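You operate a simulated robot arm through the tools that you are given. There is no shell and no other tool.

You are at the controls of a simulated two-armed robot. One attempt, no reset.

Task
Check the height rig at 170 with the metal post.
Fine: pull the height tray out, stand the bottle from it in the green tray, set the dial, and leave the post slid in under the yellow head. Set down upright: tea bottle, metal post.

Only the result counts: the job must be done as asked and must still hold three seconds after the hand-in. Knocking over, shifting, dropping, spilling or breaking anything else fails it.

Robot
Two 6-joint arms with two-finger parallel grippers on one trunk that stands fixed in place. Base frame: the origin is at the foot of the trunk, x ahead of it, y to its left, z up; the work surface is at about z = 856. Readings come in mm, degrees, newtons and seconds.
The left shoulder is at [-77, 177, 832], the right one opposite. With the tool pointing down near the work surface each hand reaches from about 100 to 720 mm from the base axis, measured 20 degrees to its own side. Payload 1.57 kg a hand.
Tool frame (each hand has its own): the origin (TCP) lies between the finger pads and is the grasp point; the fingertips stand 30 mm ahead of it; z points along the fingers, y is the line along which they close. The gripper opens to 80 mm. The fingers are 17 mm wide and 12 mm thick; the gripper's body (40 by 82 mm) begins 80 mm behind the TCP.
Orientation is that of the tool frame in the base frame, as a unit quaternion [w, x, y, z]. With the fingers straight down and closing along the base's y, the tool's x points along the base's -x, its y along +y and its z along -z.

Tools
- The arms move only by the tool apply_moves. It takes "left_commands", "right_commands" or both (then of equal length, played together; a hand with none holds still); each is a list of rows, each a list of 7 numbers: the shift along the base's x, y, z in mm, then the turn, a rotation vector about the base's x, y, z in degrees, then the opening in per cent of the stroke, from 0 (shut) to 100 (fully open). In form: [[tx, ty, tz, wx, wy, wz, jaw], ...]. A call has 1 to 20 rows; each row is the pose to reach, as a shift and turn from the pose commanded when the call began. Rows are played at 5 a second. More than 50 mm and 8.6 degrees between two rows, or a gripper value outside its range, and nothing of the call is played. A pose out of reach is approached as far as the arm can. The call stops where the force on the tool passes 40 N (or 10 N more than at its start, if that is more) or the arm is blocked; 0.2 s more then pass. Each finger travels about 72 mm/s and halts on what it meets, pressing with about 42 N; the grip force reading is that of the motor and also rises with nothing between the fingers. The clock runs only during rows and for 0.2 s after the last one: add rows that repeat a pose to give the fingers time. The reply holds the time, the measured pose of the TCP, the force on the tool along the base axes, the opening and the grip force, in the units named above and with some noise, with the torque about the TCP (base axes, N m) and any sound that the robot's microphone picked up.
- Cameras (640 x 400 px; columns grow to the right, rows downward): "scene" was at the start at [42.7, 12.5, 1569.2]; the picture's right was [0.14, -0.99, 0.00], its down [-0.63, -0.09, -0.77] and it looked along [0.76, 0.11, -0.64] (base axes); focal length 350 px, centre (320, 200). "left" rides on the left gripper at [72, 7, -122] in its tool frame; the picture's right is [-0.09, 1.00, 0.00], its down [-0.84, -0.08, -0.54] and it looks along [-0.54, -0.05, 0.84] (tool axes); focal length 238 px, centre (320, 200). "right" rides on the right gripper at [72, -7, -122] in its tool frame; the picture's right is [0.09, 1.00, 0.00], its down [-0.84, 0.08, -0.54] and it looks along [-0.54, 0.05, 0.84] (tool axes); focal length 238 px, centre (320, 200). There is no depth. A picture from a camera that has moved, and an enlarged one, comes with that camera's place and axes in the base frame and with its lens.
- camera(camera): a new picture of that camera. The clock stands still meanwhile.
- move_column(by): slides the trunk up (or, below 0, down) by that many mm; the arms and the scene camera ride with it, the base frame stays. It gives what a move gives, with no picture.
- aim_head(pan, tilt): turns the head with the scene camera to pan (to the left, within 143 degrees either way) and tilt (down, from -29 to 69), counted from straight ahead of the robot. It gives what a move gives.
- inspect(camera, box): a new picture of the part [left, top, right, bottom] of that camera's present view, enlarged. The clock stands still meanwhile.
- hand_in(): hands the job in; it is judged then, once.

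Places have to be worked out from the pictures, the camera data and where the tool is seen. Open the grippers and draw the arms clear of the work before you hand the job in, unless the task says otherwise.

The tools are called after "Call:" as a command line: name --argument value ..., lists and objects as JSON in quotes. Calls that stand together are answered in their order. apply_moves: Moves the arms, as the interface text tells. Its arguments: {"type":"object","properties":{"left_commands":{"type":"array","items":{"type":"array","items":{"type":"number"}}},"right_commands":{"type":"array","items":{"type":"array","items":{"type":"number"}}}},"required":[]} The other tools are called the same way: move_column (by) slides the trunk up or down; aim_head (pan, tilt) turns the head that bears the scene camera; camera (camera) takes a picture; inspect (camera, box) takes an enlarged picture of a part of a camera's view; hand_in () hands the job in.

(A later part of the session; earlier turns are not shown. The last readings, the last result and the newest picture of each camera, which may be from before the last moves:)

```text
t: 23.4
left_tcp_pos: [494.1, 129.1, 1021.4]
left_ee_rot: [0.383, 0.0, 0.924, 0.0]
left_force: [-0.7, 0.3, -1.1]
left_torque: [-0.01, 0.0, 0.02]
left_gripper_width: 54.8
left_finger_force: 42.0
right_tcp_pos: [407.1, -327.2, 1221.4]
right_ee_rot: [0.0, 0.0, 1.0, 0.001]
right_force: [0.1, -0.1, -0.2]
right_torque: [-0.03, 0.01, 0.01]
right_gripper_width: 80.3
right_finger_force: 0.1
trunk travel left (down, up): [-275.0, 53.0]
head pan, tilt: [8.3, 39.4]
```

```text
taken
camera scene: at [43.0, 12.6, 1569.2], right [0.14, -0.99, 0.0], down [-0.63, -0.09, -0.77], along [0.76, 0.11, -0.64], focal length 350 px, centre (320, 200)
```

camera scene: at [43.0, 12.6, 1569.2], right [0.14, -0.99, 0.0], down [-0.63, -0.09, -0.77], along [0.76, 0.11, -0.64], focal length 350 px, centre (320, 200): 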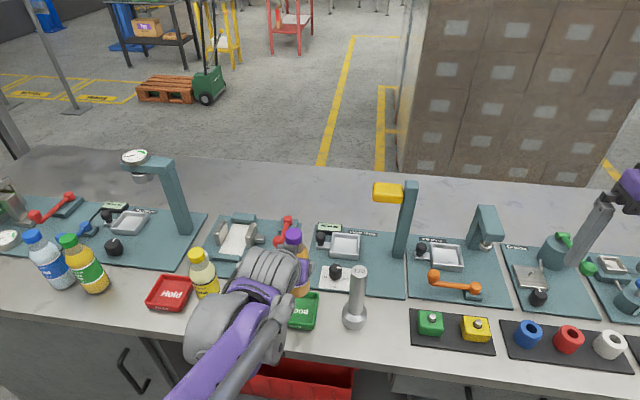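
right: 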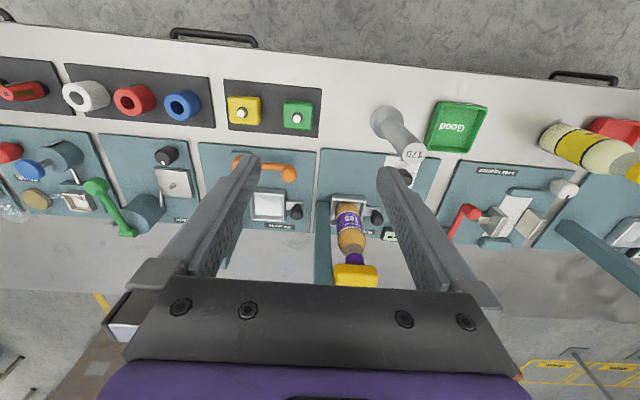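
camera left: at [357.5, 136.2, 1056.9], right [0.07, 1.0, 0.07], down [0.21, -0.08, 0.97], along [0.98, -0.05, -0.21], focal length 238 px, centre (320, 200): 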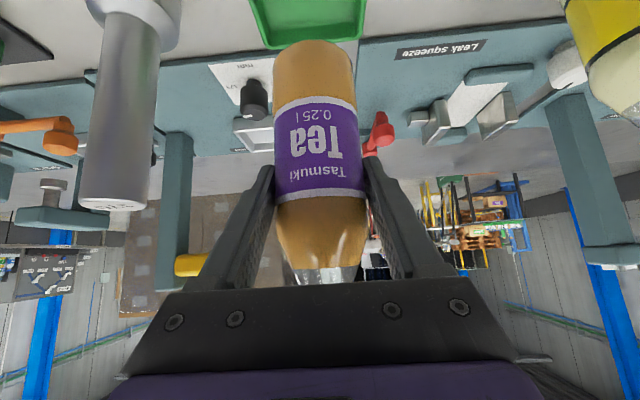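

The bottle is above the green tray. I'll enlarge both views to check where the bottle's foot stands against the tray.

Call:
inspect --camera "left" --box '[220, 0, 400, 120]'

Call:
inspect --camera "scene" --box '[260, 220, 380, 340]'

Call:
camera --camera "right"

```text
3.33 times, centred on (310, 60) of left
camera zoom: at [357.5, 136.2, 1056.9], right [0.07, 1.0, 0.07], down [0.21, -0.08, 0.97], along [0.98, -0.05, -0.21], focal length 794 px, centre (353, 667)
```

zoom: 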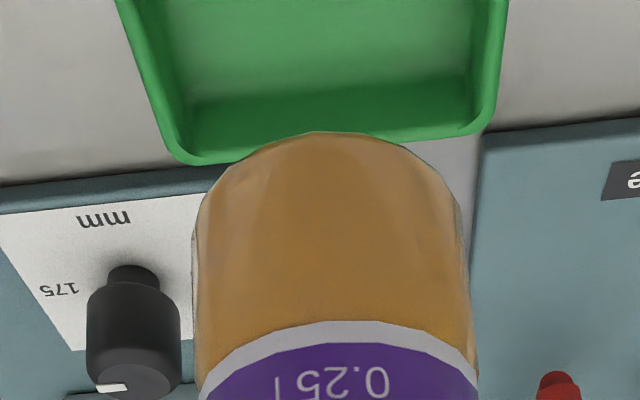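

```text
3.33 times, centred on (320, 280) of scene
camera zoom: at [43.0, 12.6, 1569.2], right [0.14, -0.99, 0.0], down [-0.63, -0.09, -0.77], along [0.76, 0.11, -0.64], focal length 1168 px, centre (320, -67)
```

zoom: 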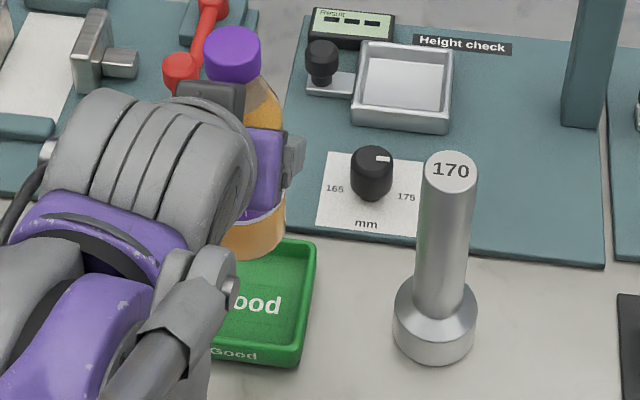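

```text
taken
camera right: at [334.1, -334.2, 1342.9], right [-0.09, 1.0, 0.0], down [0.84, 0.08, 0.54], along [0.54, 0.05, -0.84], focal length 238 px, centre (320, 200)
```

right: 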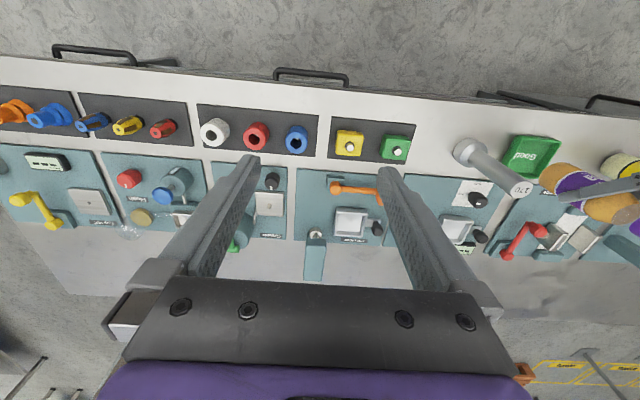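

The tray's centre comes out at (496, 130) and the bottle is right above it. I lower it to just above the expected floor.

Call:
apply_moves --left_commands '[[1, 1, -10, 0, 0, 0, 50], [1, 1, -25, 0, 0, 0, 50], [1, 1, -40, 0, 0, 0, 50], [1, 1, -52, 0, 0, 0, 50], [1, 1, -60, 0, 0, 0, 50], [1, 1, -64, 0, 0, 0, 50], [1, 1, -64, 0, 0, 0, 50]]'

Call:
inspect --camera "scene" --box '[260, 220, 380, 340]'

Call:
inspect --camera "left" --box '[220, 0, 400, 120]'

```text
t: 25.0
left_tcp_pos: [494.6, 129.6, 956.3]
left_ee_rot: [0.382, 0.0, 0.924, 0.0]
left_force: [0.0, 0.2, -3.2]
left_torque: [0.01, 0.01, 0.0]
left_gripper_width: 55.0
left_finger_force: 41.7
right_tcp_pos: [406.3, -326.4, 1222.0]
right_ee_rot: [-0.001, -0.001, 1.0, 0.0]
right_force: [-0.1, -0.3, -0.4]
right_torque: [0.02, 0.01, 0.0]
right_gripper_width: 79.9
right_finger_force: 0.1
trunk travel left (down, up): [-275.0, 53.0]
head pan, tilt: [8.3, 39.4]
```

```text
3.33 times, centred on (320, 280) of scene
camera zoom: at [42.9, 12.6, 1569.2], right [0.14, -0.99, 0.0], down [-0.63, -0.09, -0.77], along [0.76, 0.11, -0.64], focal length 1168 px, centre (320, -67)
```

zoom: 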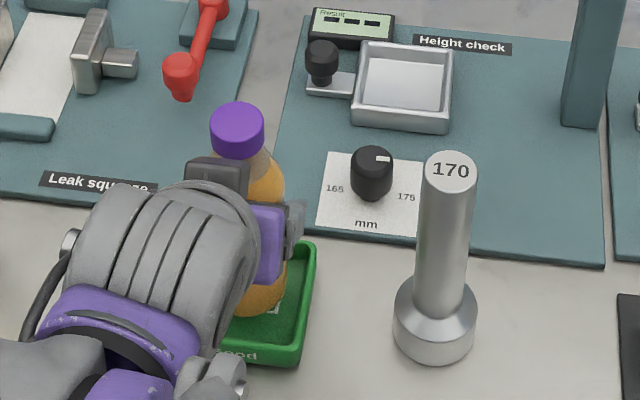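

```text
3.33 times, centred on (310, 60) of left
camera zoom: at [358.7, 136.6, 991.9], right [0.07, 1.0, 0.07], down [0.21, -0.08, 0.97], along [0.98, -0.05, -0.21], focal length 794 px, centre (353, 667)
```

zoom: 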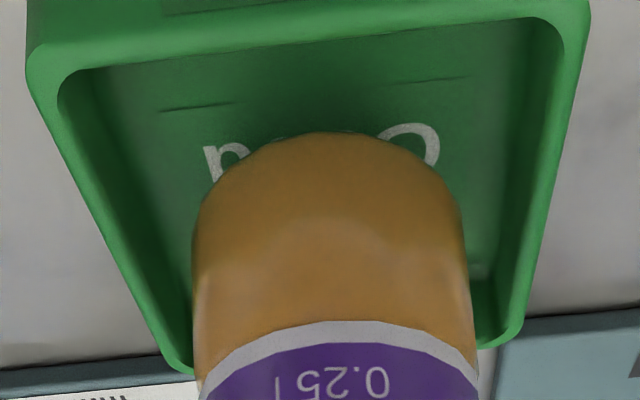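

The bottle's foot is inside the green tray. I lower it in 1–2 mm steps, watching for floor contact.

Call:
apply_moves --left_commands '[[0, 0, -2, 0, 0, 0, 50], [0, 0, -4, 0, 0, 0, 50], [0, 0, -6, 0, 0, 0, 50], [0, 0, -6, 0, 0, 0, 50]]'

```text
t: 26.0
left_tcp_pos: [495.9, 130.0, 949.7]
left_ee_rot: [0.382, 0.0, 0.924, 0.0]
left_force: [0.1, -0.3, -2.3]
left_torque: [-0.04, 0.01, -0.04]
left_gripper_width: 54.7
left_finger_force: 41.9
right_tcp_pos: [407.0, -327.8, 1221.2]
right_ee_rot: [0.0, 0.0, 1.0, 0.001]
right_force: [-0.6, 1.3, -0.3]
right_torque: [0.01, 0.03, 0.0]
right_gripper_width: 79.8
right_finger_force: 0.1
trunk travel left (down, up): [-275.0, 53.0]
head pan, tilt: [8.3, 39.4]
```

No contact yet (still about 2.5 N of weight). I go on down in 1 mm steps.

Call:
apply_moves --left_commands '[[0, 0, -1, 0, 0, 0, 50], [0, 0, -2, 0, 0, 0, 50], [0, 0, -3, 0, 0, 0, 50], [0, 0, -4, 0, 0, 0, 50], [0, 0, -4, 0, 0, 0, 50]]'

```text
t: 27.2
left_tcp_pos: [496.1, 129.7, 947.9]
left_ee_rot: [0.383, -0.001, 0.924, 0.001]
left_force: [0.2, 0.0, -3.8]
left_torque: [0.0, 0.03, 0.01]
left_gripper_width: 54.9
left_finger_force: 41.8
right_tcp_pos: [406.4, -327.5, 1222.4]
right_ee_rot: [0.0, 0.0, 1.0, 0.001]
right_force: [-1.0, 0.5, 0.1]
right_torque: [0.0, -0.04, 0.0]
right_gripper_width: 80.0
right_finger_force: 0.1
trunk travel left (down, up): [-275.0, 53.0]
head pan, tilt: [8.3, 39.4]
```

Still free. Continuing down.

Call:
apply_moves --left_commands '[[0, 0, -1, 0, 0, 0, 50], [0, 0, -2, 0, 0, 0, 50], [0, 0, -3, 0, 0, 0, 50], [0, 0, -3, 0, 0, 0, 50]]'

Call:
inspect --camera "left" --box '[220, 0, 400, 120]'

```text
t: 28.2
left_tcp_pos: [494.2, 129.2, 943.0]
left_ee_rot: [0.383, 0.0, 0.924, 0.0]
left_force: [1.2, 0.7, 7.0]
left_torque: [0.0, -0.09, 0.01]
left_gripper_width: 55.0
left_finger_force: 41.8
right_tcp_pos: [406.4, -327.7, 1222.3]
right_ee_rot: [0.0, 0.0, 1.0, 0.0]
right_force: [0.1, -0.2, -0.8]
right_torque: [0.01, 0.02, 0.0]
right_gripper_width: 80.3
right_finger_force: 0.1
trunk travel left (down, up): [-275.0, 53.0]
head pan, tilt: [8.3, 39.4]
```

```text
3.33 times, centred on (310, 60) of left
camera zoom: at [358.0, 136.8, 979.3], right [0.07, 1.0, 0.07], down [0.21, -0.08, 0.98], along [0.98, -0.05, -0.21], focal length 794 px, centre (353, 667)
```

zoom: 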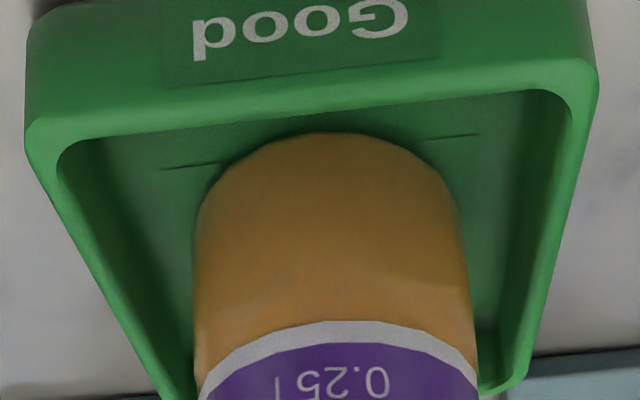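

The bottle now rests on the tray's floor (+7 N). I ease off 1 mm, open the jaws and draw back along the tool axis.

Call:
apply_moves --left_commands '[[0, 0, 1, 0, 0, 0, 50], [0, 0, 1, 0, 0, 0, 60], [0, 0, 1, 0, 0, 0, 75], [0, 0, 1, 0, 0, 0, 100], [0, 0, 1, 0, 0, 0, 100], [0, 0, 1, 0, 0, 0, 100]]'

Call:
camera --camera "left"

```text
t: 29.6
left_tcp_pos: [494.5, 129.8, 943.8]
left_ee_rot: [0.383, 0.0, 0.924, 0.0]
left_force: [0.0, -0.4, 0.0]
left_torque: [0.03, -0.02, 0.01]
left_gripper_width: 79.8
left_finger_force: 0.0
right_tcp_pos: [406.2, -327.8, 1221.7]
right_ee_rot: [0.0, 0.0, 1.0, 0.0]
right_force: [0.5, 0.0, -0.9]
right_torque: [0.02, 0.0, 0.01]
right_gripper_width: 80.0
right_finger_force: 0.0
trunk travel left (down, up): [-275.0, 53.0]
head pan, tilt: [8.3, 39.4]
```

```text
taken
camera left: at [358.3, 136.9, 980.3], right [0.07, 1.0, 0.07], down [0.21, -0.08, 0.97], along [0.98, -0.05, -0.21], focal length 238 px, centre (320, 200)
```

left: 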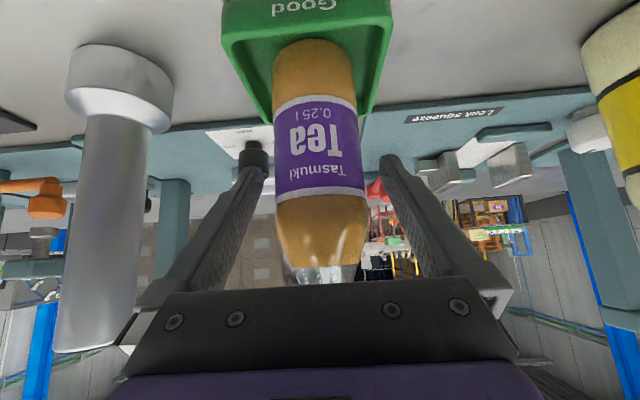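

The bottle stands free in the green tray. I draw the left hand back along its axis and park it up and to the left.

Call:
apply_moves --left_commands '[[-10, 0, 10, 0, 0, 0, 100], [-28, 0, 28, 0, 0, 0, 100], [-50, 0, 50, 0, 0, 0, 100], [-75, 0, 78, 0, 0, 0, 100], [-90, 15, 115, 0, 5, 0, 100], [-95, 45, 145, 0, 10, 0, 100], [-95, 80, 170, 0, 15, 0, 100], [-95, 115, 190, 0, 15, 0, 100]]'

Call:
camera --camera "scene"

Call:
camera --camera "right"

```text
t: 31.4
left_tcp_pos: [399.4, 246.0, 1135.6]
left_ee_rot: [0.258, -0.001, 0.966, 0.0]
left_force: [0.4, -0.6, 0.1]
left_torque: [0.0, -0.02, -0.04]
left_gripper_width: 80.4
left_finger_force: 0.0
right_tcp_pos: [406.5, -327.1, 1221.6]
right_ee_rot: [0.0, 0.001, 1.0, 0.0]
right_force: [-0.4, 1.3, -0.4]
right_torque: [0.02, -0.04, -0.01]
right_gripper_width: 79.8
right_finger_force: 0.0
trunk travel left (down, up): [-275.0, 53.0]
head pan, tilt: [8.3, 39.4]
```

```text
taken
camera scene: at [42.5, 12.9, 1569.2], right [0.14, -0.99, 0.0], down [-0.63, -0.09, -0.77], along [0.76, 0.11, -0.64], focal length 350 px, centre (320, 200)
```

scene: 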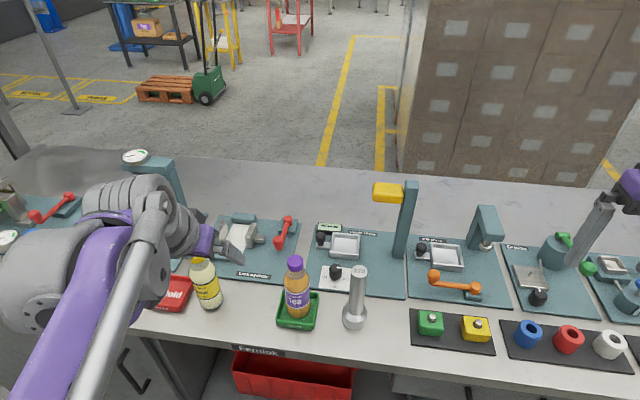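

```text
taken
camera right: at [333.7, -334.0, 1343.0], right [-0.09, 1.0, 0.0], down [0.84, 0.08, 0.54], along [0.54, 0.05, -0.84], focal length 238 px, centre (320, 200)
```

right: 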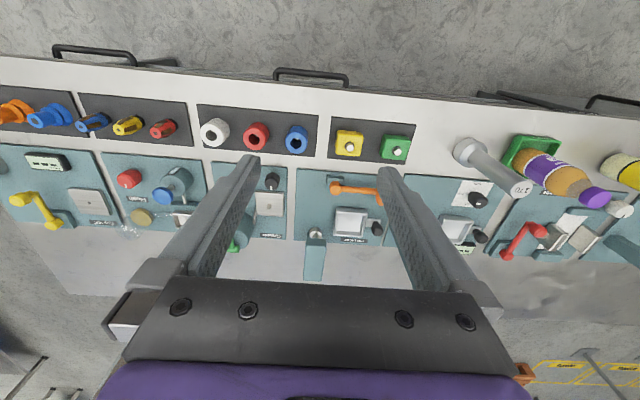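

Now the view of the rig is free. I'll enlarge the tray, dial, post and bottle.

Call:
inspect --camera "scene" --box '[270, 215, 390, 335]'

Call:
inspect --camera "scene" --box '[305, 220, 375, 300]'

Call:
inspect --camera "scene" --box '[325, 260, 385, 335]'

```text
3.33 times, centred on (330, 275) of scene
camera zoom: at [42.5, 12.9, 1569.2], right [0.14, -0.99, 0.0], down [-0.63, -0.09, -0.77], along [0.76, 0.11, -0.64], focal length 1168 px, centre (287, -50)
```

zoom: 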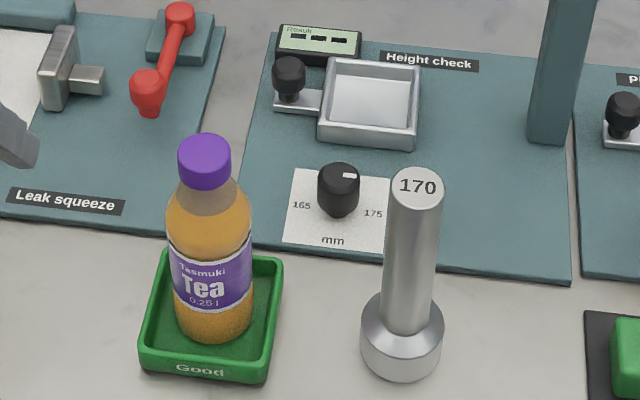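

```text
5.00 times, centred on (340, 260) of scene
camera zoom: at [42.5, 12.9, 1569.2], right [0.14, -0.99, 0.0], down [-0.63, -0.09, -0.77], along [0.76, 0.11, -0.64], focal length 1752 px, centre (220, -100)
```

zoom: 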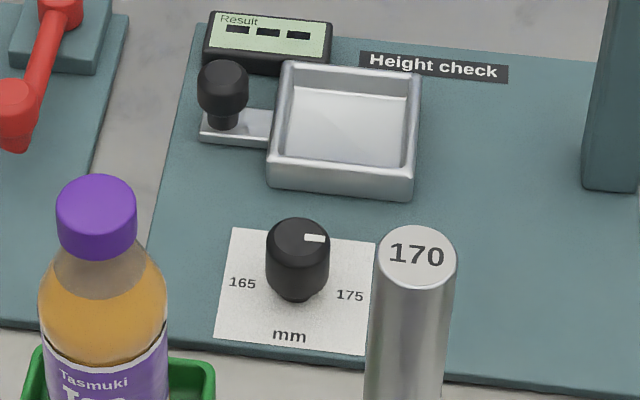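

```text
5.33 times, centred on (355, 298) of scene
camera zoom: at [42.5, 12.9, 1569.2], right [0.14, -0.99, 0.0], down [-0.63, -0.09, -0.77], along [0.76, 0.11, -0.64], focal length 1869 px, centre (133, -320)
```

zoom: 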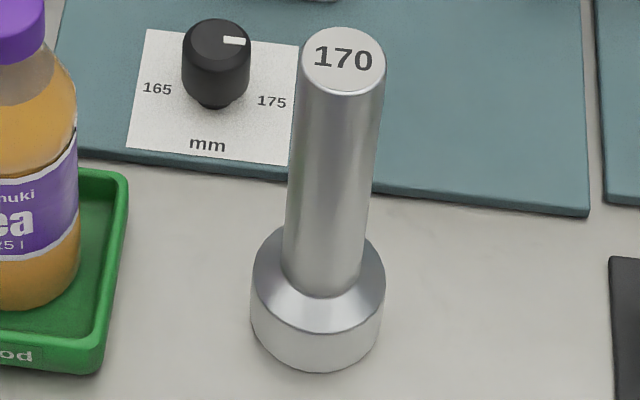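

The bottle stands upright inside the green tray. The post's axis is at about (491.5, 0), its stem 31–33 mm thick and its top at z≈1026. I'll bring the right hand, tilted 45°, in front of the post.

Call:
apply_moves --right_commands '[[1, 35, 0, 0, -5, 0, 100], [2, 75, -5, 0, -10, 0, 100], [4, 115, -15, 0, -15, 0, 100], [6, 155, -30, 0, -20, 0, 100], [8, 193, -55, 0, -25, 0, 100], [10, 230, -84, 0, -30, 0, 100], [12, 264, -114, 0, -35, 0, 100], [14, 295, -145, 0, -40, 0, 100], [14, 315, -172, 0, -45, 0, 100], [14, 327, -191, 0, -45, 0, 100], [14, 327, -191, 0, -45, 0, 100]]'

Call:
camera --camera "right"

Call:
camera --camera "scene"

```text
t: 33.8
left_tcp_pos: [397.9, 244.9, 1136.0]
left_ee_rot: [0.259, 0.0, 0.966, 0.0]
left_force: [-0.1, -0.2, 0.3]
left_torque: [0.0, 0.02, 0.0]
left_gripper_width: 80.2
left_finger_force: 0.1
right_tcp_pos: [421.3, -0.4, 1029.2]
right_ee_rot: [0.384, 0.0, 0.923, 0.001]
right_force: [0.0, -1.2, 0.0]
right_torque: [0.03, 0.0, 0.01]
right_gripper_width: 79.7
right_finger_force: 0.1
trunk travel left (down, up): [-275.0, 53.0]
head pan, tilt: [8.3, 39.4]
```

```text
taken
camera right: at [283.7, -7.4, 1062.9], right [-0.06, 1.0, -0.06], down [0.21, 0.08, 0.98], along [0.98, 0.05, -0.21], focal length 238 px, centre (320, 200)
```

right: 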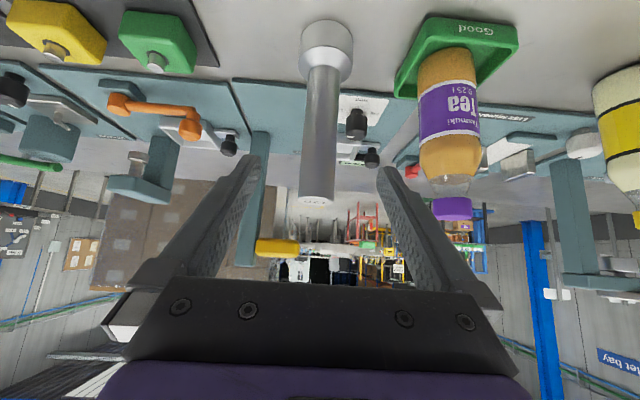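

```text
taken
camera scene: at [42.4, 12.3, 1569.2], right [0.14, -0.99, 0.0], down [-0.63, -0.09, -0.77], along [0.76, 0.11, -0.64], focal length 350 px, centre (320, 200)
```

scene: 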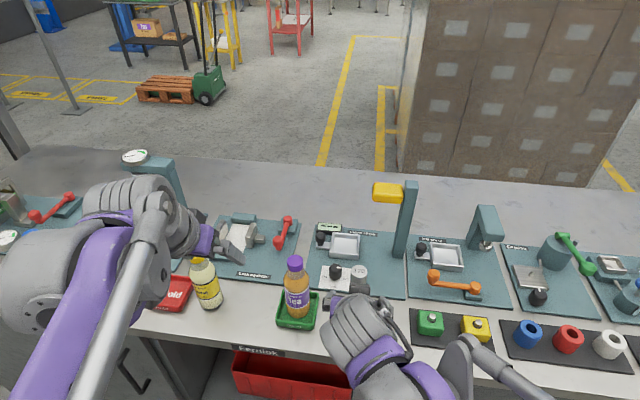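

The post is centred between the right jaws. I move in along the tool axis to its stem.

Call:
apply_moves --right_commands '[[18, 0.5, -19, 0, 0, 0, 100], [36, 0.5, -38, 0, 0, 0, 100], [52, 0.5, -55, 0, 0, 0, 100], [63, 0.5, -67, 0, 0, 0, 100], [70, 0.5, -74, 0, 0, 0, 100], [70, 0.5, -74, 0, 0, 0, 100]]'

Call:
camera --camera "right"

```text
t: 35.2
left_tcp_pos: [399.4, 245.5, 1135.3]
left_ee_rot: [0.259, 0.001, 0.966, 0.0]
left_force: [-0.7, 0.2, 0.5]
left_torque: [0.0, 0.02, -0.02]
left_gripper_width: 80.1
left_finger_force: 0.1
right_tcp_pos: [492.7, -2.4, 954.3]
right_ee_rot: [0.383, 0.001, 0.924, -0.001]
right_force: [0.9, 0.4, -0.5]
right_torque: [-0.01, 0.02, -0.01]
right_gripper_width: 80.1
right_finger_force: 0.1
trunk travel left (down, up): [-275.0, 53.0]
head pan, tilt: [8.3, 39.4]
```

```text
taken
camera right: at [355.1, -9.1, 989.7], right [-0.06, 1.0, -0.06], down [0.21, 0.08, 0.98], along [0.98, 0.05, -0.21], focal length 238 px, centre (320, 200)
```

right: 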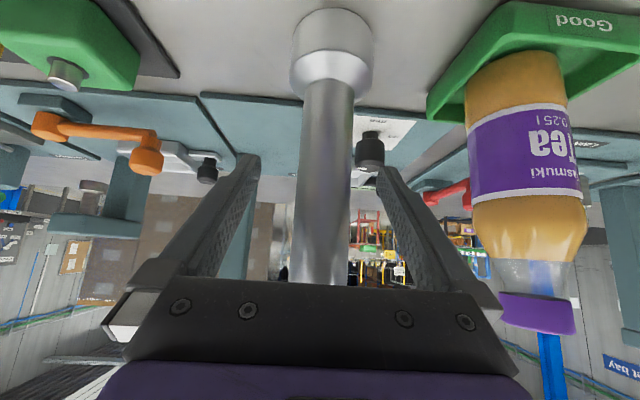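

The jaws straddle the stem. I'll zoom in to check the centring before closing.

Call:
inspect --camera "right" --box '[220, 100, 420, 290]'

```text
2.11 times, centred on (320, 195) of right
camera zoom: at [355.1, -9.1, 989.7], right [-0.06, 1.0, -0.06], down [0.21, 0.08, 0.98], along [0.98, 0.05, -0.21], focal length 502 px, centre (320, 210)
```

zoom: 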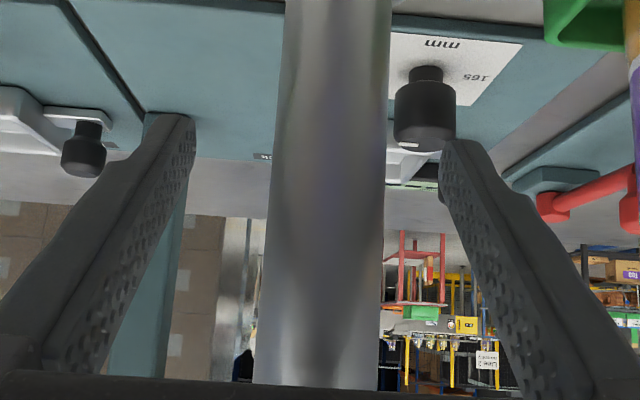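

The post sits about 2 mm to +y of the jaw centre. I shift by that, then close on the stem.

Call:
apply_moves --right_commands '[[0, 2, 0, 0, 0, 0, 100], [0, 2, 0, 0, 0, 0, 70], [0, 2, 0, 0, 0, 0, 50], [0, 2, 0, 0, 0, 0, 35], [0, 2, 0, 0, 0, 0, 20], [0, 2, 0, 0, 0, 0, 20], [0, 2, 0, 0, 0, 0, 20]]'

Call:
inspect --camera "right" --box '[220, 0, 420, 290]'

Call:
inspect --camera "scene" --box '[270, 215, 410, 335]'

```text
t: 36.8
left_tcp_pos: [399.9, 244.9, 1135.1]
left_ee_rot: [0.258, 0.0, 0.966, 0.0]
left_force: [0.1, -0.2, -0.9]
left_torque: [-0.01, -0.02, 0.02]
left_gripper_width: 80.1
left_finger_force: 0.1
right_tcp_pos: [492.8, -0.9, 956.5]
right_ee_rot: [0.383, 0.0, 0.924, 0.0]
right_force: [0.2, -1.3, 0.1]
right_torque: [-0.15, -0.06, -0.01]
right_gripper_width: 32.2
right_finger_force: 40.5
trunk travel left (down, up): [-275.0, 53.0]
head pan, tilt: [8.3, 39.4]
```

```text
1.38 times, centred on (320, 145) of right
camera zoom: at [355.2, -7.0, 990.5], right [-0.06, 1.0, -0.07], down [0.21, 0.08, 0.98], along [0.98, 0.05, -0.21], focal length 329 px, centre (320, 276)
```

zoom: 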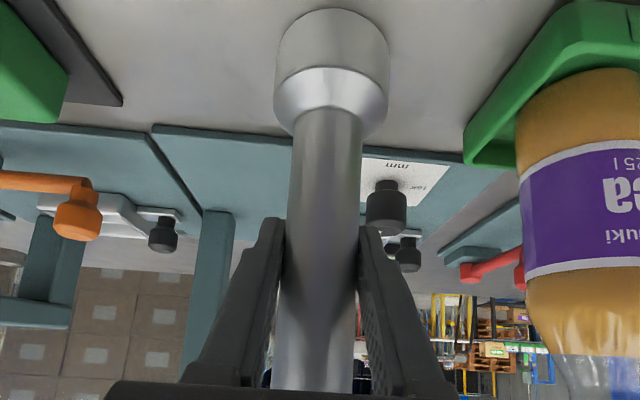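

```text
3.33 times, centred on (340, 275) of scene
camera zoom: at [42.8, 12.5, 1569.2], right [0.14, -0.99, 0.0], down [-0.63, -0.09, -0.77], along [0.76, 0.11, -0.64], focal length 1168 px, centre (253, -50)
```

zoom: 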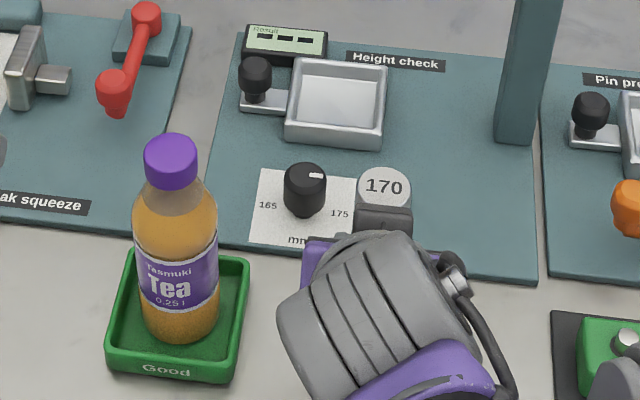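

Held at 32.2 mm with 40 N. I lift a little first to read the weight and check for slip.

Call:
apply_moves --right_commands '[[0, 0, 2, 0, 0, 0, 15], [0, 0, 5, 0, 0, 0, 15], [0, 0, 9, 0, 0, 0, 15], [0, 0, 13, 0, 0, 0, 15], [0, 0, 15, 0, 0, 0, 15], [0, 0, 15, 0, 0, 0, 15]]'

Call:
inspect --camera "right" --box '[220, 0, 420, 290]'

```text
t: 38.2
left_tcp_pos: [400.0, 245.3, 1134.9]
left_ee_rot: [0.259, 0.0, 0.966, 0.0]
left_force: [0.0, 0.4, 0.2]
left_torque: [0.01, 0.02, 0.01]
left_gripper_width: 80.1
left_finger_force: 0.0
right_tcp_pos: [493.9, -0.6, 971.0]
right_ee_rot: [0.384, 0.0, 0.923, 0.0]
right_force: [0.8, 0.6, -3.3]
right_torque: [0.0, 0.0, 0.04]
right_gripper_width: 32.4
right_finger_force: 40.2
trunk travel left (down, up): [-275.0, 53.0]
head pan, tilt: [8.3, 39.4]
```

```text
1.38 times, centred on (320, 145) of right
camera zoom: at [355.7, -6.9, 1005.4], right [-0.06, 1.0, -0.07], down [0.21, 0.08, 0.97], along [0.98, 0.05, -0.21], focal length 329 px, centre (320, 276)
```

zoom: 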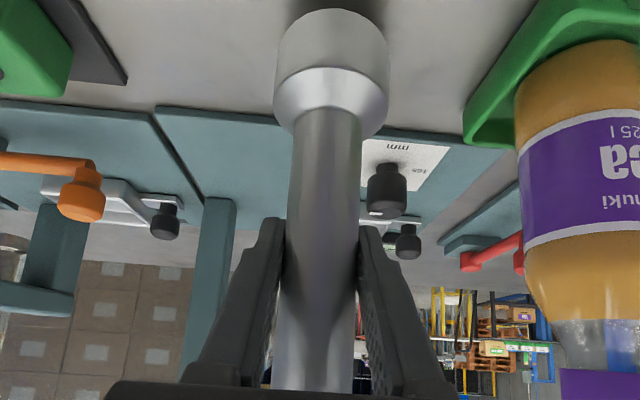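

The post weighs only about 3.4 N and hangs straight without slipping. I lift it well above the dial and carry it over to the empty tray, whose centre I put at about (695.5, 40).

Call:
apply_moves --right_commands '[[0, 0, 12, 0, 0, 0, 15], [0, 0, 30, 0, 0, 0, 15], [0, 0, 48, 0, 0, 0, 15], [0, 0, 62, 0, 0, 0, 15], [8, 4, 66, 0, 0, 0, 15], [26, 14, 66, 0, 0, 0, 15], [50, 25, 66, 0, 0, 0, 15], [75, 34, 66, 0, 0, 0, 15], [100, 40, 66, 0, 0, 0, 15], [125, 40, 66, 0, 0, 0, 15], [150, 40, 66, 0, 0, 0, 15], [175, 40, 66, 0, 0, 0, 15], [193, 40, 66, 0, 0, 0, 15], [203, 40, 66, 0, 0, 0, 15], [203, 40, 66, 0, 0, 0, 15]]'

Call:
camera --camera "right"

Call:
camera --camera "scene"

Call:
camera --camera "left"

```text
t: 41.4
left_tcp_pos: [399.6, 244.6, 1134.7]
left_ee_rot: [0.259, 0.0, 0.966, 0.0]
left_force: [-0.6, 1.2, -0.4]
left_torque: [0.02, 0.01, -0.01]
left_gripper_width: 80.0
left_finger_force: 0.0
right_tcp_pos: [697.6, 39.7, 1035.7]
right_ee_rot: [0.383, -0.001, 0.924, 0.001]
right_force: [-0.5, -0.6, -5.0]
right_torque: [-0.02, 0.01, 0.01]
right_gripper_width: 32.3
right_finger_force: 40.4
trunk travel left (down, up): [-275.0, 53.0]
head pan, tilt: [8.3, 39.4]
```

```text
taken
camera right: at [560.0, 33.3, 1070.6], right [-0.06, 1.0, -0.06], down [0.21, 0.08, 0.97], along [0.98, 0.05, -0.21], focal length 238 px, centre (320, 200)
```

right: 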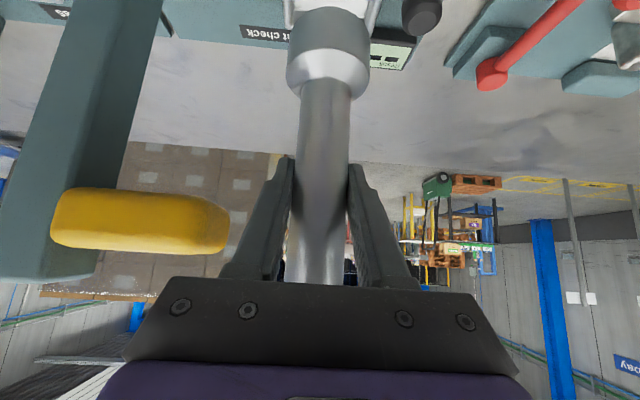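

```text
taken
camera scene: at [43.1, 12.5, 1569.2], right [0.14, -0.99, 0.0], down [-0.63, -0.09, -0.77], along [0.76, 0.11, -0.64], focal length 350 px, centre (320, 200)
```

scene: 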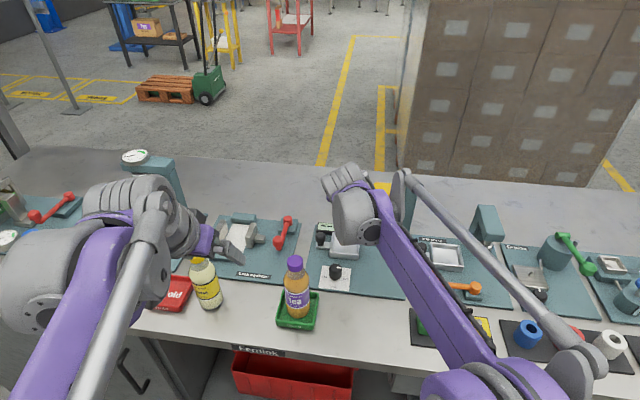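

```text
taken
camera left: at [276.7, 252.0, 1205.6], right [0.08, 1.0, 0.05], down [0.45, -0.08, 0.89], along [0.89, -0.05, -0.46], focal length 238 px, centre (320, 200)
```

left: 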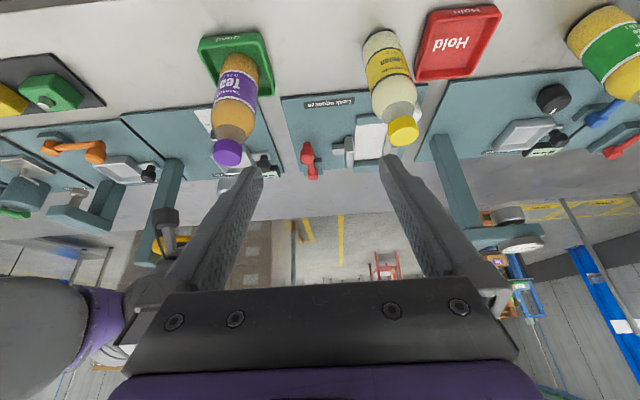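

The post hangs over the tray. I'll zoom the right camera to compare its foot with the tray.

Call:
inspect --camera "right" --box '[240, 0, 420, 120]'

Call:
inspect --camera "scene" --box '[300, 180, 420, 300]'

```text
3.33 times, centred on (330, 60) of right
camera zoom: at [560.0, 33.3, 1070.6], right [-0.06, 1.0, -0.06], down [0.21, 0.08, 0.97], along [0.98, 0.05, -0.21], focal length 794 px, centre (287, 667)
```

zoom: 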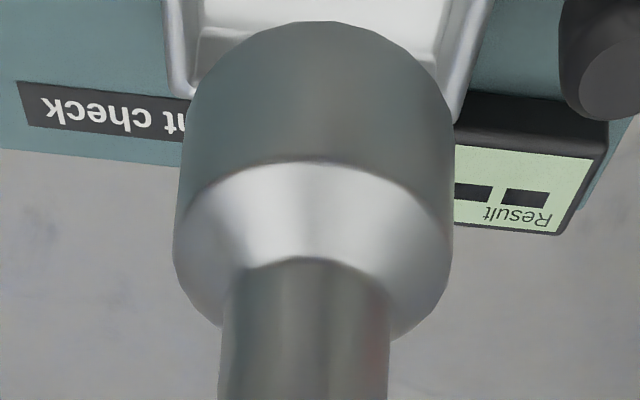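

```text
3.33 times, centred on (360, 240) of scene
camera zoom: at [43.1, 12.5, 1569.2], right [0.14, -0.99, 0.0], down [-0.63, -0.09, -0.77], along [0.76, 0.11, -0.64], focal length 1168 px, centre (187, 67)
```

zoom: 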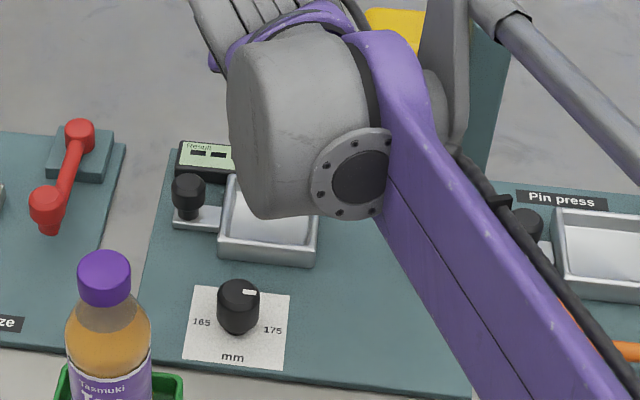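

The post's foot lies over the tray's middle to within about a millimetre in y. I lower it close to the tray floor.

Call:
apply_moves --right_commands '[[0, 0, -8, 0, 0, 0, 15], [0, 0, -20, 0, 0, 0, 15], [0, 0, -32, 0, 0, 0, 15], [0, 0, -42, 0, 0, 0, 15], [0, 0, -48, 0, 0, 0, 15], [0, 0, -48, 0, 0, 0, 15]]'

Call:
inspect --camera "right" --box '[240, 0, 420, 120]'

Call:
inspect --camera "scene" --box '[300, 180, 420, 300]'

```text
t: 42.8
left_tcp_pos: [398.6, 244.9, 1135.4]
left_ee_rot: [0.259, -0.001, 0.966, 0.001]
left_force: [0.2, -0.5, 0.1]
left_torque: [-0.01, 0.01, 0.01]
left_gripper_width: 79.9
left_finger_force: 0.1
right_tcp_pos: [697.3, 41.2, 989.1]
right_ee_rot: [0.382, 0.0, 0.924, 0.0]
right_force: [0.2, -0.5, -4.5]
right_torque: [0.0, -0.02, -0.04]
right_gripper_width: 32.3
right_finger_force: 40.6
trunk travel left (down, up): [-275.0, 53.0]
head pan, tilt: [8.3, 39.4]
```

```text
3.33 times, centred on (330, 60) of right
camera zoom: at [559.1, 33.0, 1024.1], right [-0.06, 1.0, -0.07], down [0.21, 0.08, 0.97], along [0.98, 0.05, -0.21], focal length 794 px, centre (287, 667)
```

zoom: 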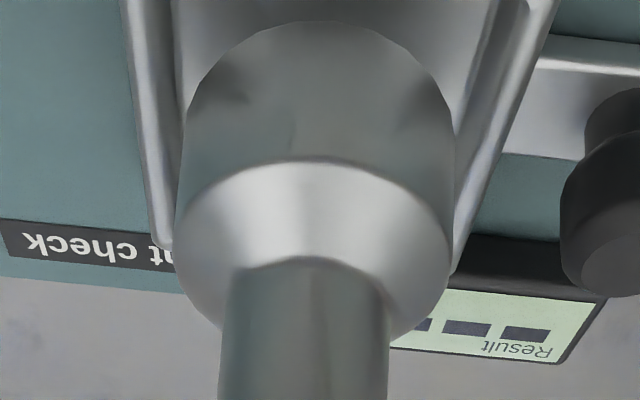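

```text
3.33 times, centred on (360, 240) of scene
camera zoom: at [43.2, 12.6, 1569.2], right [0.14, -0.99, 0.0], down [-0.63, -0.09, -0.77], along [0.76, 0.11, -0.64], focal length 1168 px, centre (187, 67)
```

zoom: 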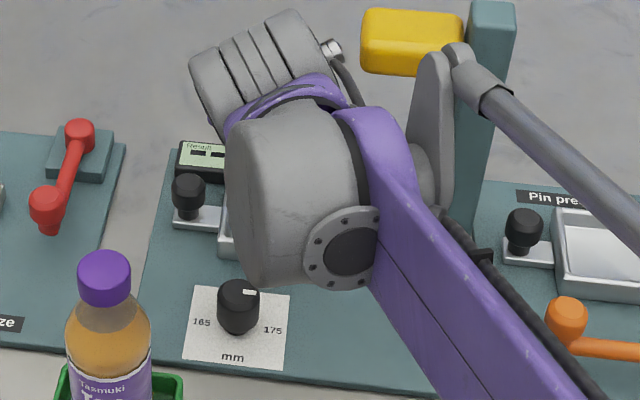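

The foot is just above the rim; the two views put it 0–3 mm too far back, so I shift 1.5 mm towards me and lower into the tray gently.

Call:
apply_moves --right_commands '[[-1.5, 0, 0, 0, 0, 0, 15], [-1.5, 0, -2, 0, 0, 0, 15], [-1.5, 0, -4, 0, 0, 0, 15], [-1.5, 0, -6, 0, 0, 0, 15], [-1.5, 0, -8, 0, 0, 0, 15], [-1.5, 0, -10, 0, 0, 0, 15], [-1.5, 0, -10, 0, 0, 0, 15]]'

Call:
inspect --camera "right" --box '[240, 0, 420, 120]'

```text
t: 44.4
left_tcp_pos: [399.6, 246.1, 1134.9]
left_ee_rot: [0.259, 0.0, 0.966, 0.0]
left_force: [0.7, 0.2, 0.0]
left_torque: [-0.01, 0.01, -0.02]
left_gripper_width: 80.0
left_finger_force: 0.0
right_tcp_pos: [695.4, 39.9, 978.6]
right_ee_rot: [0.383, 0.0, 0.924, 0.0]
right_force: [0.0, -1.1, -4.2]
right_torque: [-0.04, -0.01, -0.01]
right_gripper_width: 32.4
right_finger_force: 40.6
trunk travel left (down, up): [-275.0, 53.0]
head pan, tilt: [8.3, 39.4]
```

```text
3.33 times, centred on (330, 60) of right
camera zoom: at [557.2, 33.1, 1013.3], right [-0.06, 1.0, -0.07], down [0.21, 0.08, 0.97], along [0.98, 0.05, -0.21], focal length 794 px, centre (287, 667)
```

zoom: 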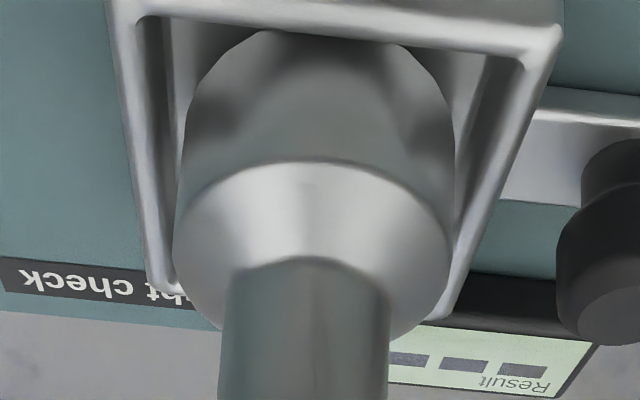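

The foot is inside the rim with a few millimetres all round. I nudge 0.8 mm back and lower in small steps to the floor.

Call:
apply_moves --right_commands '[[0.8, 0, -1.5, 0, 0, 0, 15], [0.8, 0, -3, 0, 0, 0, 15], [0.8, 0, -4.5, 0, 0, 0, 15], [0.8, 0, -6, 0, 0, 0, 15], [0.8, 0, -6, 0, 0, 0, 15]]'

```text
t: 45.6
left_tcp_pos: [399.6, 244.0, 1136.0]
left_ee_rot: [0.259, 0.0, 0.966, 0.0]
left_force: [1.0, 0.4, -0.1]
left_torque: [0.02, 0.02, 0.0]
left_gripper_width: 79.9
left_finger_force: 0.0
right_tcp_pos: [696.6, 39.2, 973.0]
right_ee_rot: [0.382, 0.0, 0.924, 0.0]
right_force: [0.2, -0.3, -3.7]
right_torque: [-0.05, 0.0, 0.01]
right_gripper_width: 32.4
right_finger_force: 40.2
trunk travel left (down, up): [-275.0, 53.0]
head pan, tilt: [8.3, 39.4]
```

Still hanging free. Lower on, 1 mm at a time.

Call:
apply_moves --right_commands '[[0, 0, -1, 0, 0, 0, 15], [0, 0, -2, 0, 0, 0, 15], [0, 0, -3, 0, 0, 0, 15], [0, 0, -3, 0, 0, 0, 15]]'

```text
t: 46.6
left_tcp_pos: [398.4, 245.7, 1135.0]
left_ee_rot: [0.259, -0.001, 0.966, 0.001]
left_force: [0.2, 0.3, 0.6]
left_torque: [-0.04, 0.04, 0.03]
left_gripper_width: 79.9
left_finger_force: 0.1
right_tcp_pos: [696.2, 41.4, 970.5]
right_ee_rot: [0.384, 0.0, 0.923, 0.0]
right_force: [3.2, 0.4, 10.3]
right_torque: [-0.06, 0.01, 0.01]
right_gripper_width: 32.3
right_finger_force: 39.9
trunk travel left (down, up): [-275.0, 53.0]
head pan, tilt: [8.3, 39.4]
```

Contact (+10 N) at the expected floor height. I'll look before releasing.

Call:
inspect --camera "right" --box '[240, 0, 420, 120]'

Call:
inspect --camera "scene" --box '[300, 180, 420, 300]'

```text
3.33 times, centred on (330, 60) of right
camera zoom: at [557.7, 33.7, 1005.2], right [-0.07, 1.0, -0.07], down [0.21, 0.08, 0.98], along [0.98, 0.05, -0.21], focal length 794 px, centre (287, 667)
```

zoom: 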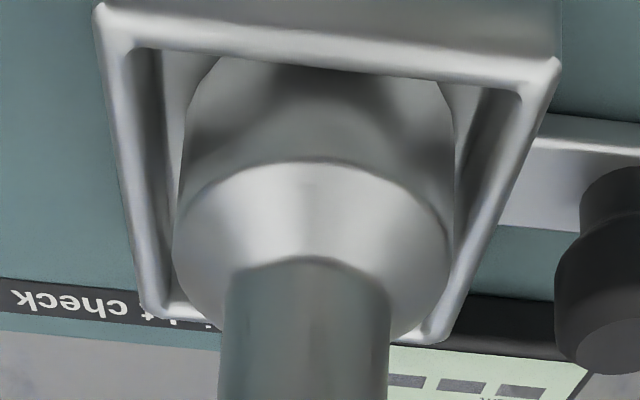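

```text
3.33 times, centred on (360, 240) of scene
camera zoom: at [42.0, 12.5, 1569.4], right [0.14, -0.99, 0.0], down [-0.63, -0.09, -0.77], along [0.76, 0.11, -0.63], focal length 1168 px, centre (187, 67)
```

zoom: 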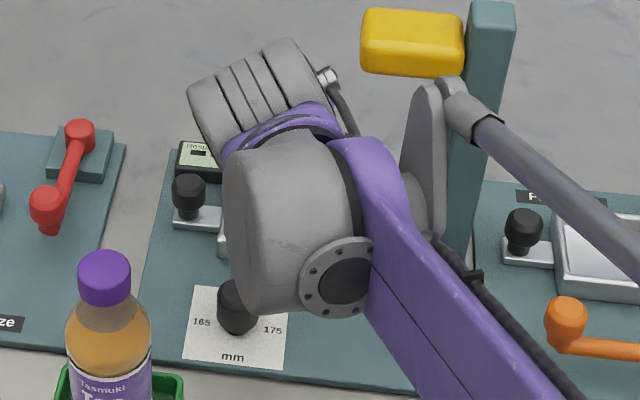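

The post stands in the tray. I ease off, open the jaws slowly, and check it stays upright.

Call:
apply_moves --right_commands '[[0, 0, 1, 0, 0, 0, 15], [0, 0, 1, 0, 0, 0, 45], [0, 0, 1, 0, 0, 0, 60], [0, 0, 1, 0, 0, 0, 90], [0, 0, 1, 0, 0, 0, 90], [0, 0, 1, 0, 0, 0, 90]]'

Call:
camera --camera "right"

```text
t: 48.0
left_tcp_pos: [399.6, 244.4, 1134.9]
left_ee_rot: [0.26, -0.001, 0.966, 0.0]
left_force: [0.6, 0.1, -1.1]
left_torque: [0.05, 0.02, 0.01]
left_gripper_width: 80.0
left_finger_force: 0.1
right_tcp_pos: [694.9, 40.0, 971.4]
right_ee_rot: [0.383, 0.0, 0.924, 0.0]
right_force: [-0.6, -0.1, -0.4]
right_torque: [0.03, 0.0, 0.02]
right_gripper_width: 72.3
right_finger_force: 0.0
trunk travel left (down, up): [-275.0, 53.0]
head pan, tilt: [8.3, 39.4]
```

```text
taken
camera right: at [557.6, 33.8, 1005.3], right [-0.06, 1.0, -0.07], down [0.21, 0.08, 0.98], along [0.98, 0.05, -0.21], focal length 238 px, centre (320, 200)
```

right: 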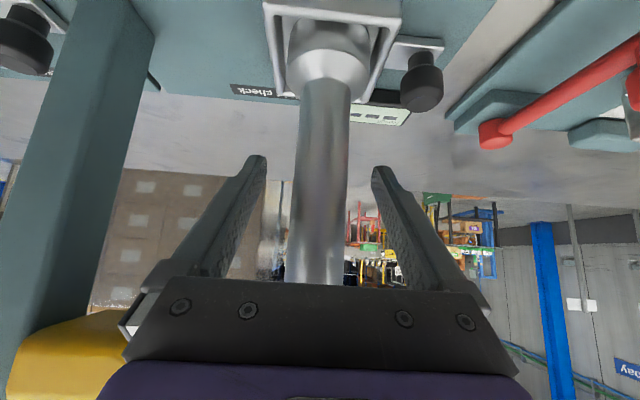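

The post stands free in the tray. I withdraw the right hand along its axis, then swing it upright above the dial.

Call:
apply_moves --right_commands '[[-14, 0, 14, 0, 0, 0, 90], [-35, 0, 35, 0, 0, 0, 90], [-57, 0, 57, 0, 0, 0, 90], [-75, 3, 72, 0, 7.5, 0, 90], [-85, 6, 76, 0, 15, 0, 80], [-92, 9, 76, 0, 22.5, 0, 70], [-98, 12, 74, 0, 30, 0, 60], [-102, 14, 70, 0, 37.5, 0, 60], [-103, 14, 66, 0, 45, 0, 60], [-103, 14, 66, 0, 45, 0, 60]]'

Call:
camera --camera "right"

Call:
camera --camera "scene"

```text
t: 50.2
left_tcp_pos: [396.9, 245.6, 1135.4]
left_ee_rot: [0.259, -0.001, 0.966, 0.0]
left_force: [-0.7, 0.3, -0.7]
left_torque: [0.0, 0.0, -0.01]
left_gripper_width: 80.1
left_finger_force: 0.1
right_tcp_pos: [590.6, 54.9, 1037.7]
right_ee_rot: [-0.001, 0.0, 1.0, 0.0]
right_force: [0.0, -0.1, -0.2]
right_torque: [0.0, 0.0, 0.0]
right_gripper_width: 48.3
right_finger_force: 0.0
trunk travel left (down, up): [-275.0, 53.0]
head pan, tilt: [8.3, 39.4]
```

```text
taken
camera right: at [518.4, 47.4, 1158.8], right [-0.09, 1.0, 0.0], down [0.84, 0.08, 0.54], along [0.54, 0.05, -0.84], focal length 238 px, centre (320, 200)
```

right: 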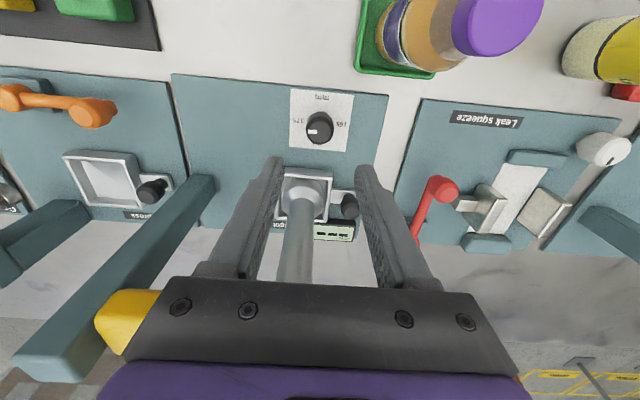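

```text
taken
camera scene: at [41.8, 12.5, 1569.2], right [0.14, -0.99, 0.0], down [-0.63, -0.09, -0.77], along [0.76, 0.11, -0.63], focal length 350 px, centre (320, 200)
```

scene: 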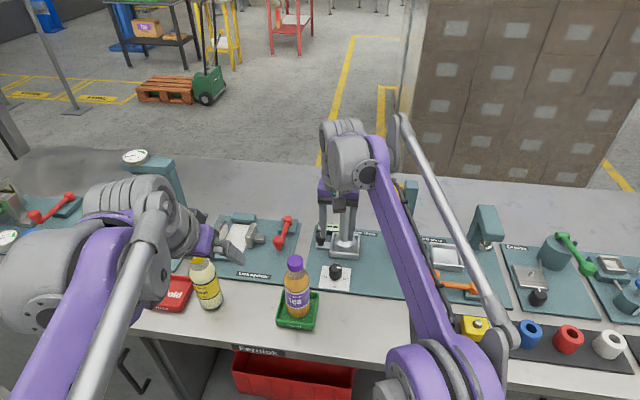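

The hand is upright over the dial. I'll zoom to place the dial's axis relative to the tool.

Call:
inspect --camera "right" --box '[260, 70, 400, 180]'

Call:
inspect --camera "scene" --box '[300, 180, 400, 300]'

```text
3.64 times, centred on (330, 125) of right
camera zoom: at [518.4, 47.4, 1158.8], right [-0.09, 1.0, 0.0], down [0.84, 0.08, 0.54], along [0.54, 0.05, -0.84], focal length 867 px, centre (284, 473)
```

zoom: 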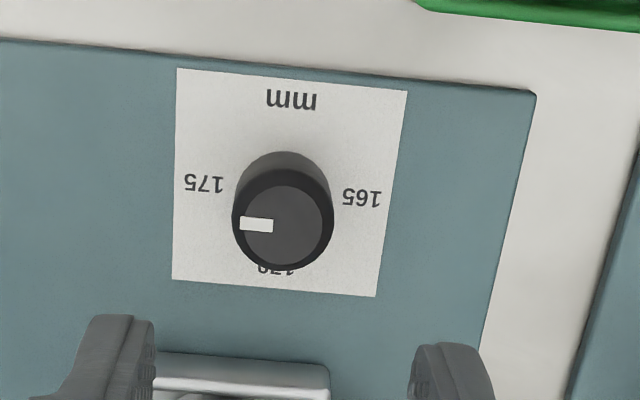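

```text
3.33 times, centred on (350, 240) of scene
camera zoom: at [41.8, 12.5, 1569.2], right [0.14, -0.99, 0.0], down [-0.63, -0.09, -0.77], along [0.76, 0.11, -0.63], focal length 1168 px, centre (220, 67)
```

zoom: 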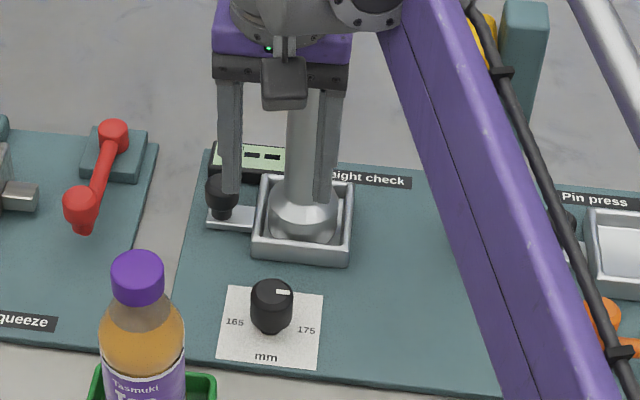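

The dial's axis lies about 2.5 mm beyond the tool axis in x and on it in y. I correct that and go down around the dial with the jaws at 48 mm.

Call:
apply_moves --right_commands '[[2.5, 0.3, -25, 0, 0, 0, 60], [2.5, 0.3, -50, 0, 0, 0, 60], [2.5, 0.3, -75, 0, 0, 0, 60], [2.5, 0.3, -95, 0, 0, 0, 60], [2.5, 0.3, -110, 0, 0, 0, 60], [2.5, 0.3, -119, 0, 0, 0, 60], [2.5, 0.3, -119, 0, 0, 0, 60]]'

Call:
camera --camera "right"

Call:
inspect --camera "scene" --box '[290, 200, 390, 300]'

```text
t: 51.8
left_tcp_pos: [400.0, 243.4, 1135.8]
left_ee_rot: [0.259, 0.0, 0.966, 0.0]
left_force: [-1.2, -0.2, -0.4]
left_torque: [0.01, -0.01, 0.03]
left_gripper_width: 79.9
left_finger_force: 0.0
right_tcp_pos: [595.3, 55.8, 918.0]
right_ee_rot: [0.001, 0.0, 1.0, 0.0]
right_force: [-0.6, -1.3, 0.2]
right_torque: [0.0, 0.0, -0.01]
right_gripper_width: 48.1
right_finger_force: 0.1
trunk travel left (down, up): [-275.0, 53.0]
head pan, tilt: [8.3, 39.4]
```

```text
taken
camera right: at [522.3, 48.4, 1039.4], right [-0.09, 1.0, 0.0], down [0.84, 0.08, 0.54], along [0.54, 0.05, -0.84], focal length 238 px, centre (320, 200)
```

right: 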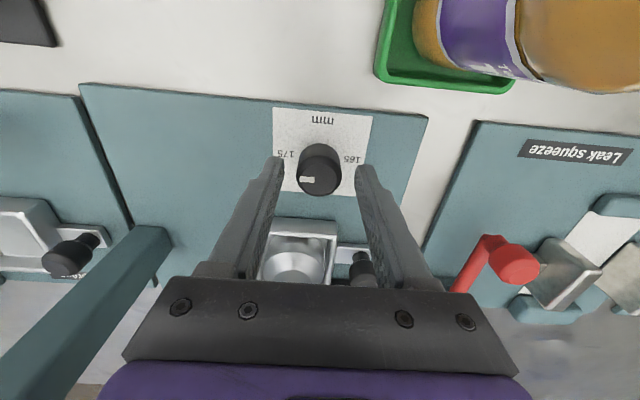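

```text
4.00 times, centred on (340, 250) of scene
camera zoom: at [42.7, 12.5, 1569.2], right [0.14, -0.99, 0.0], down [-0.63, -0.09, -0.77], along [0.76, 0.11, -0.64], focal length 1402 px, centre (240, 0)
```

zoom: 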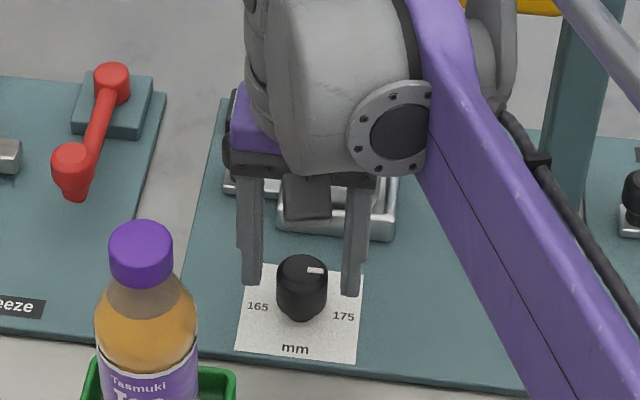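

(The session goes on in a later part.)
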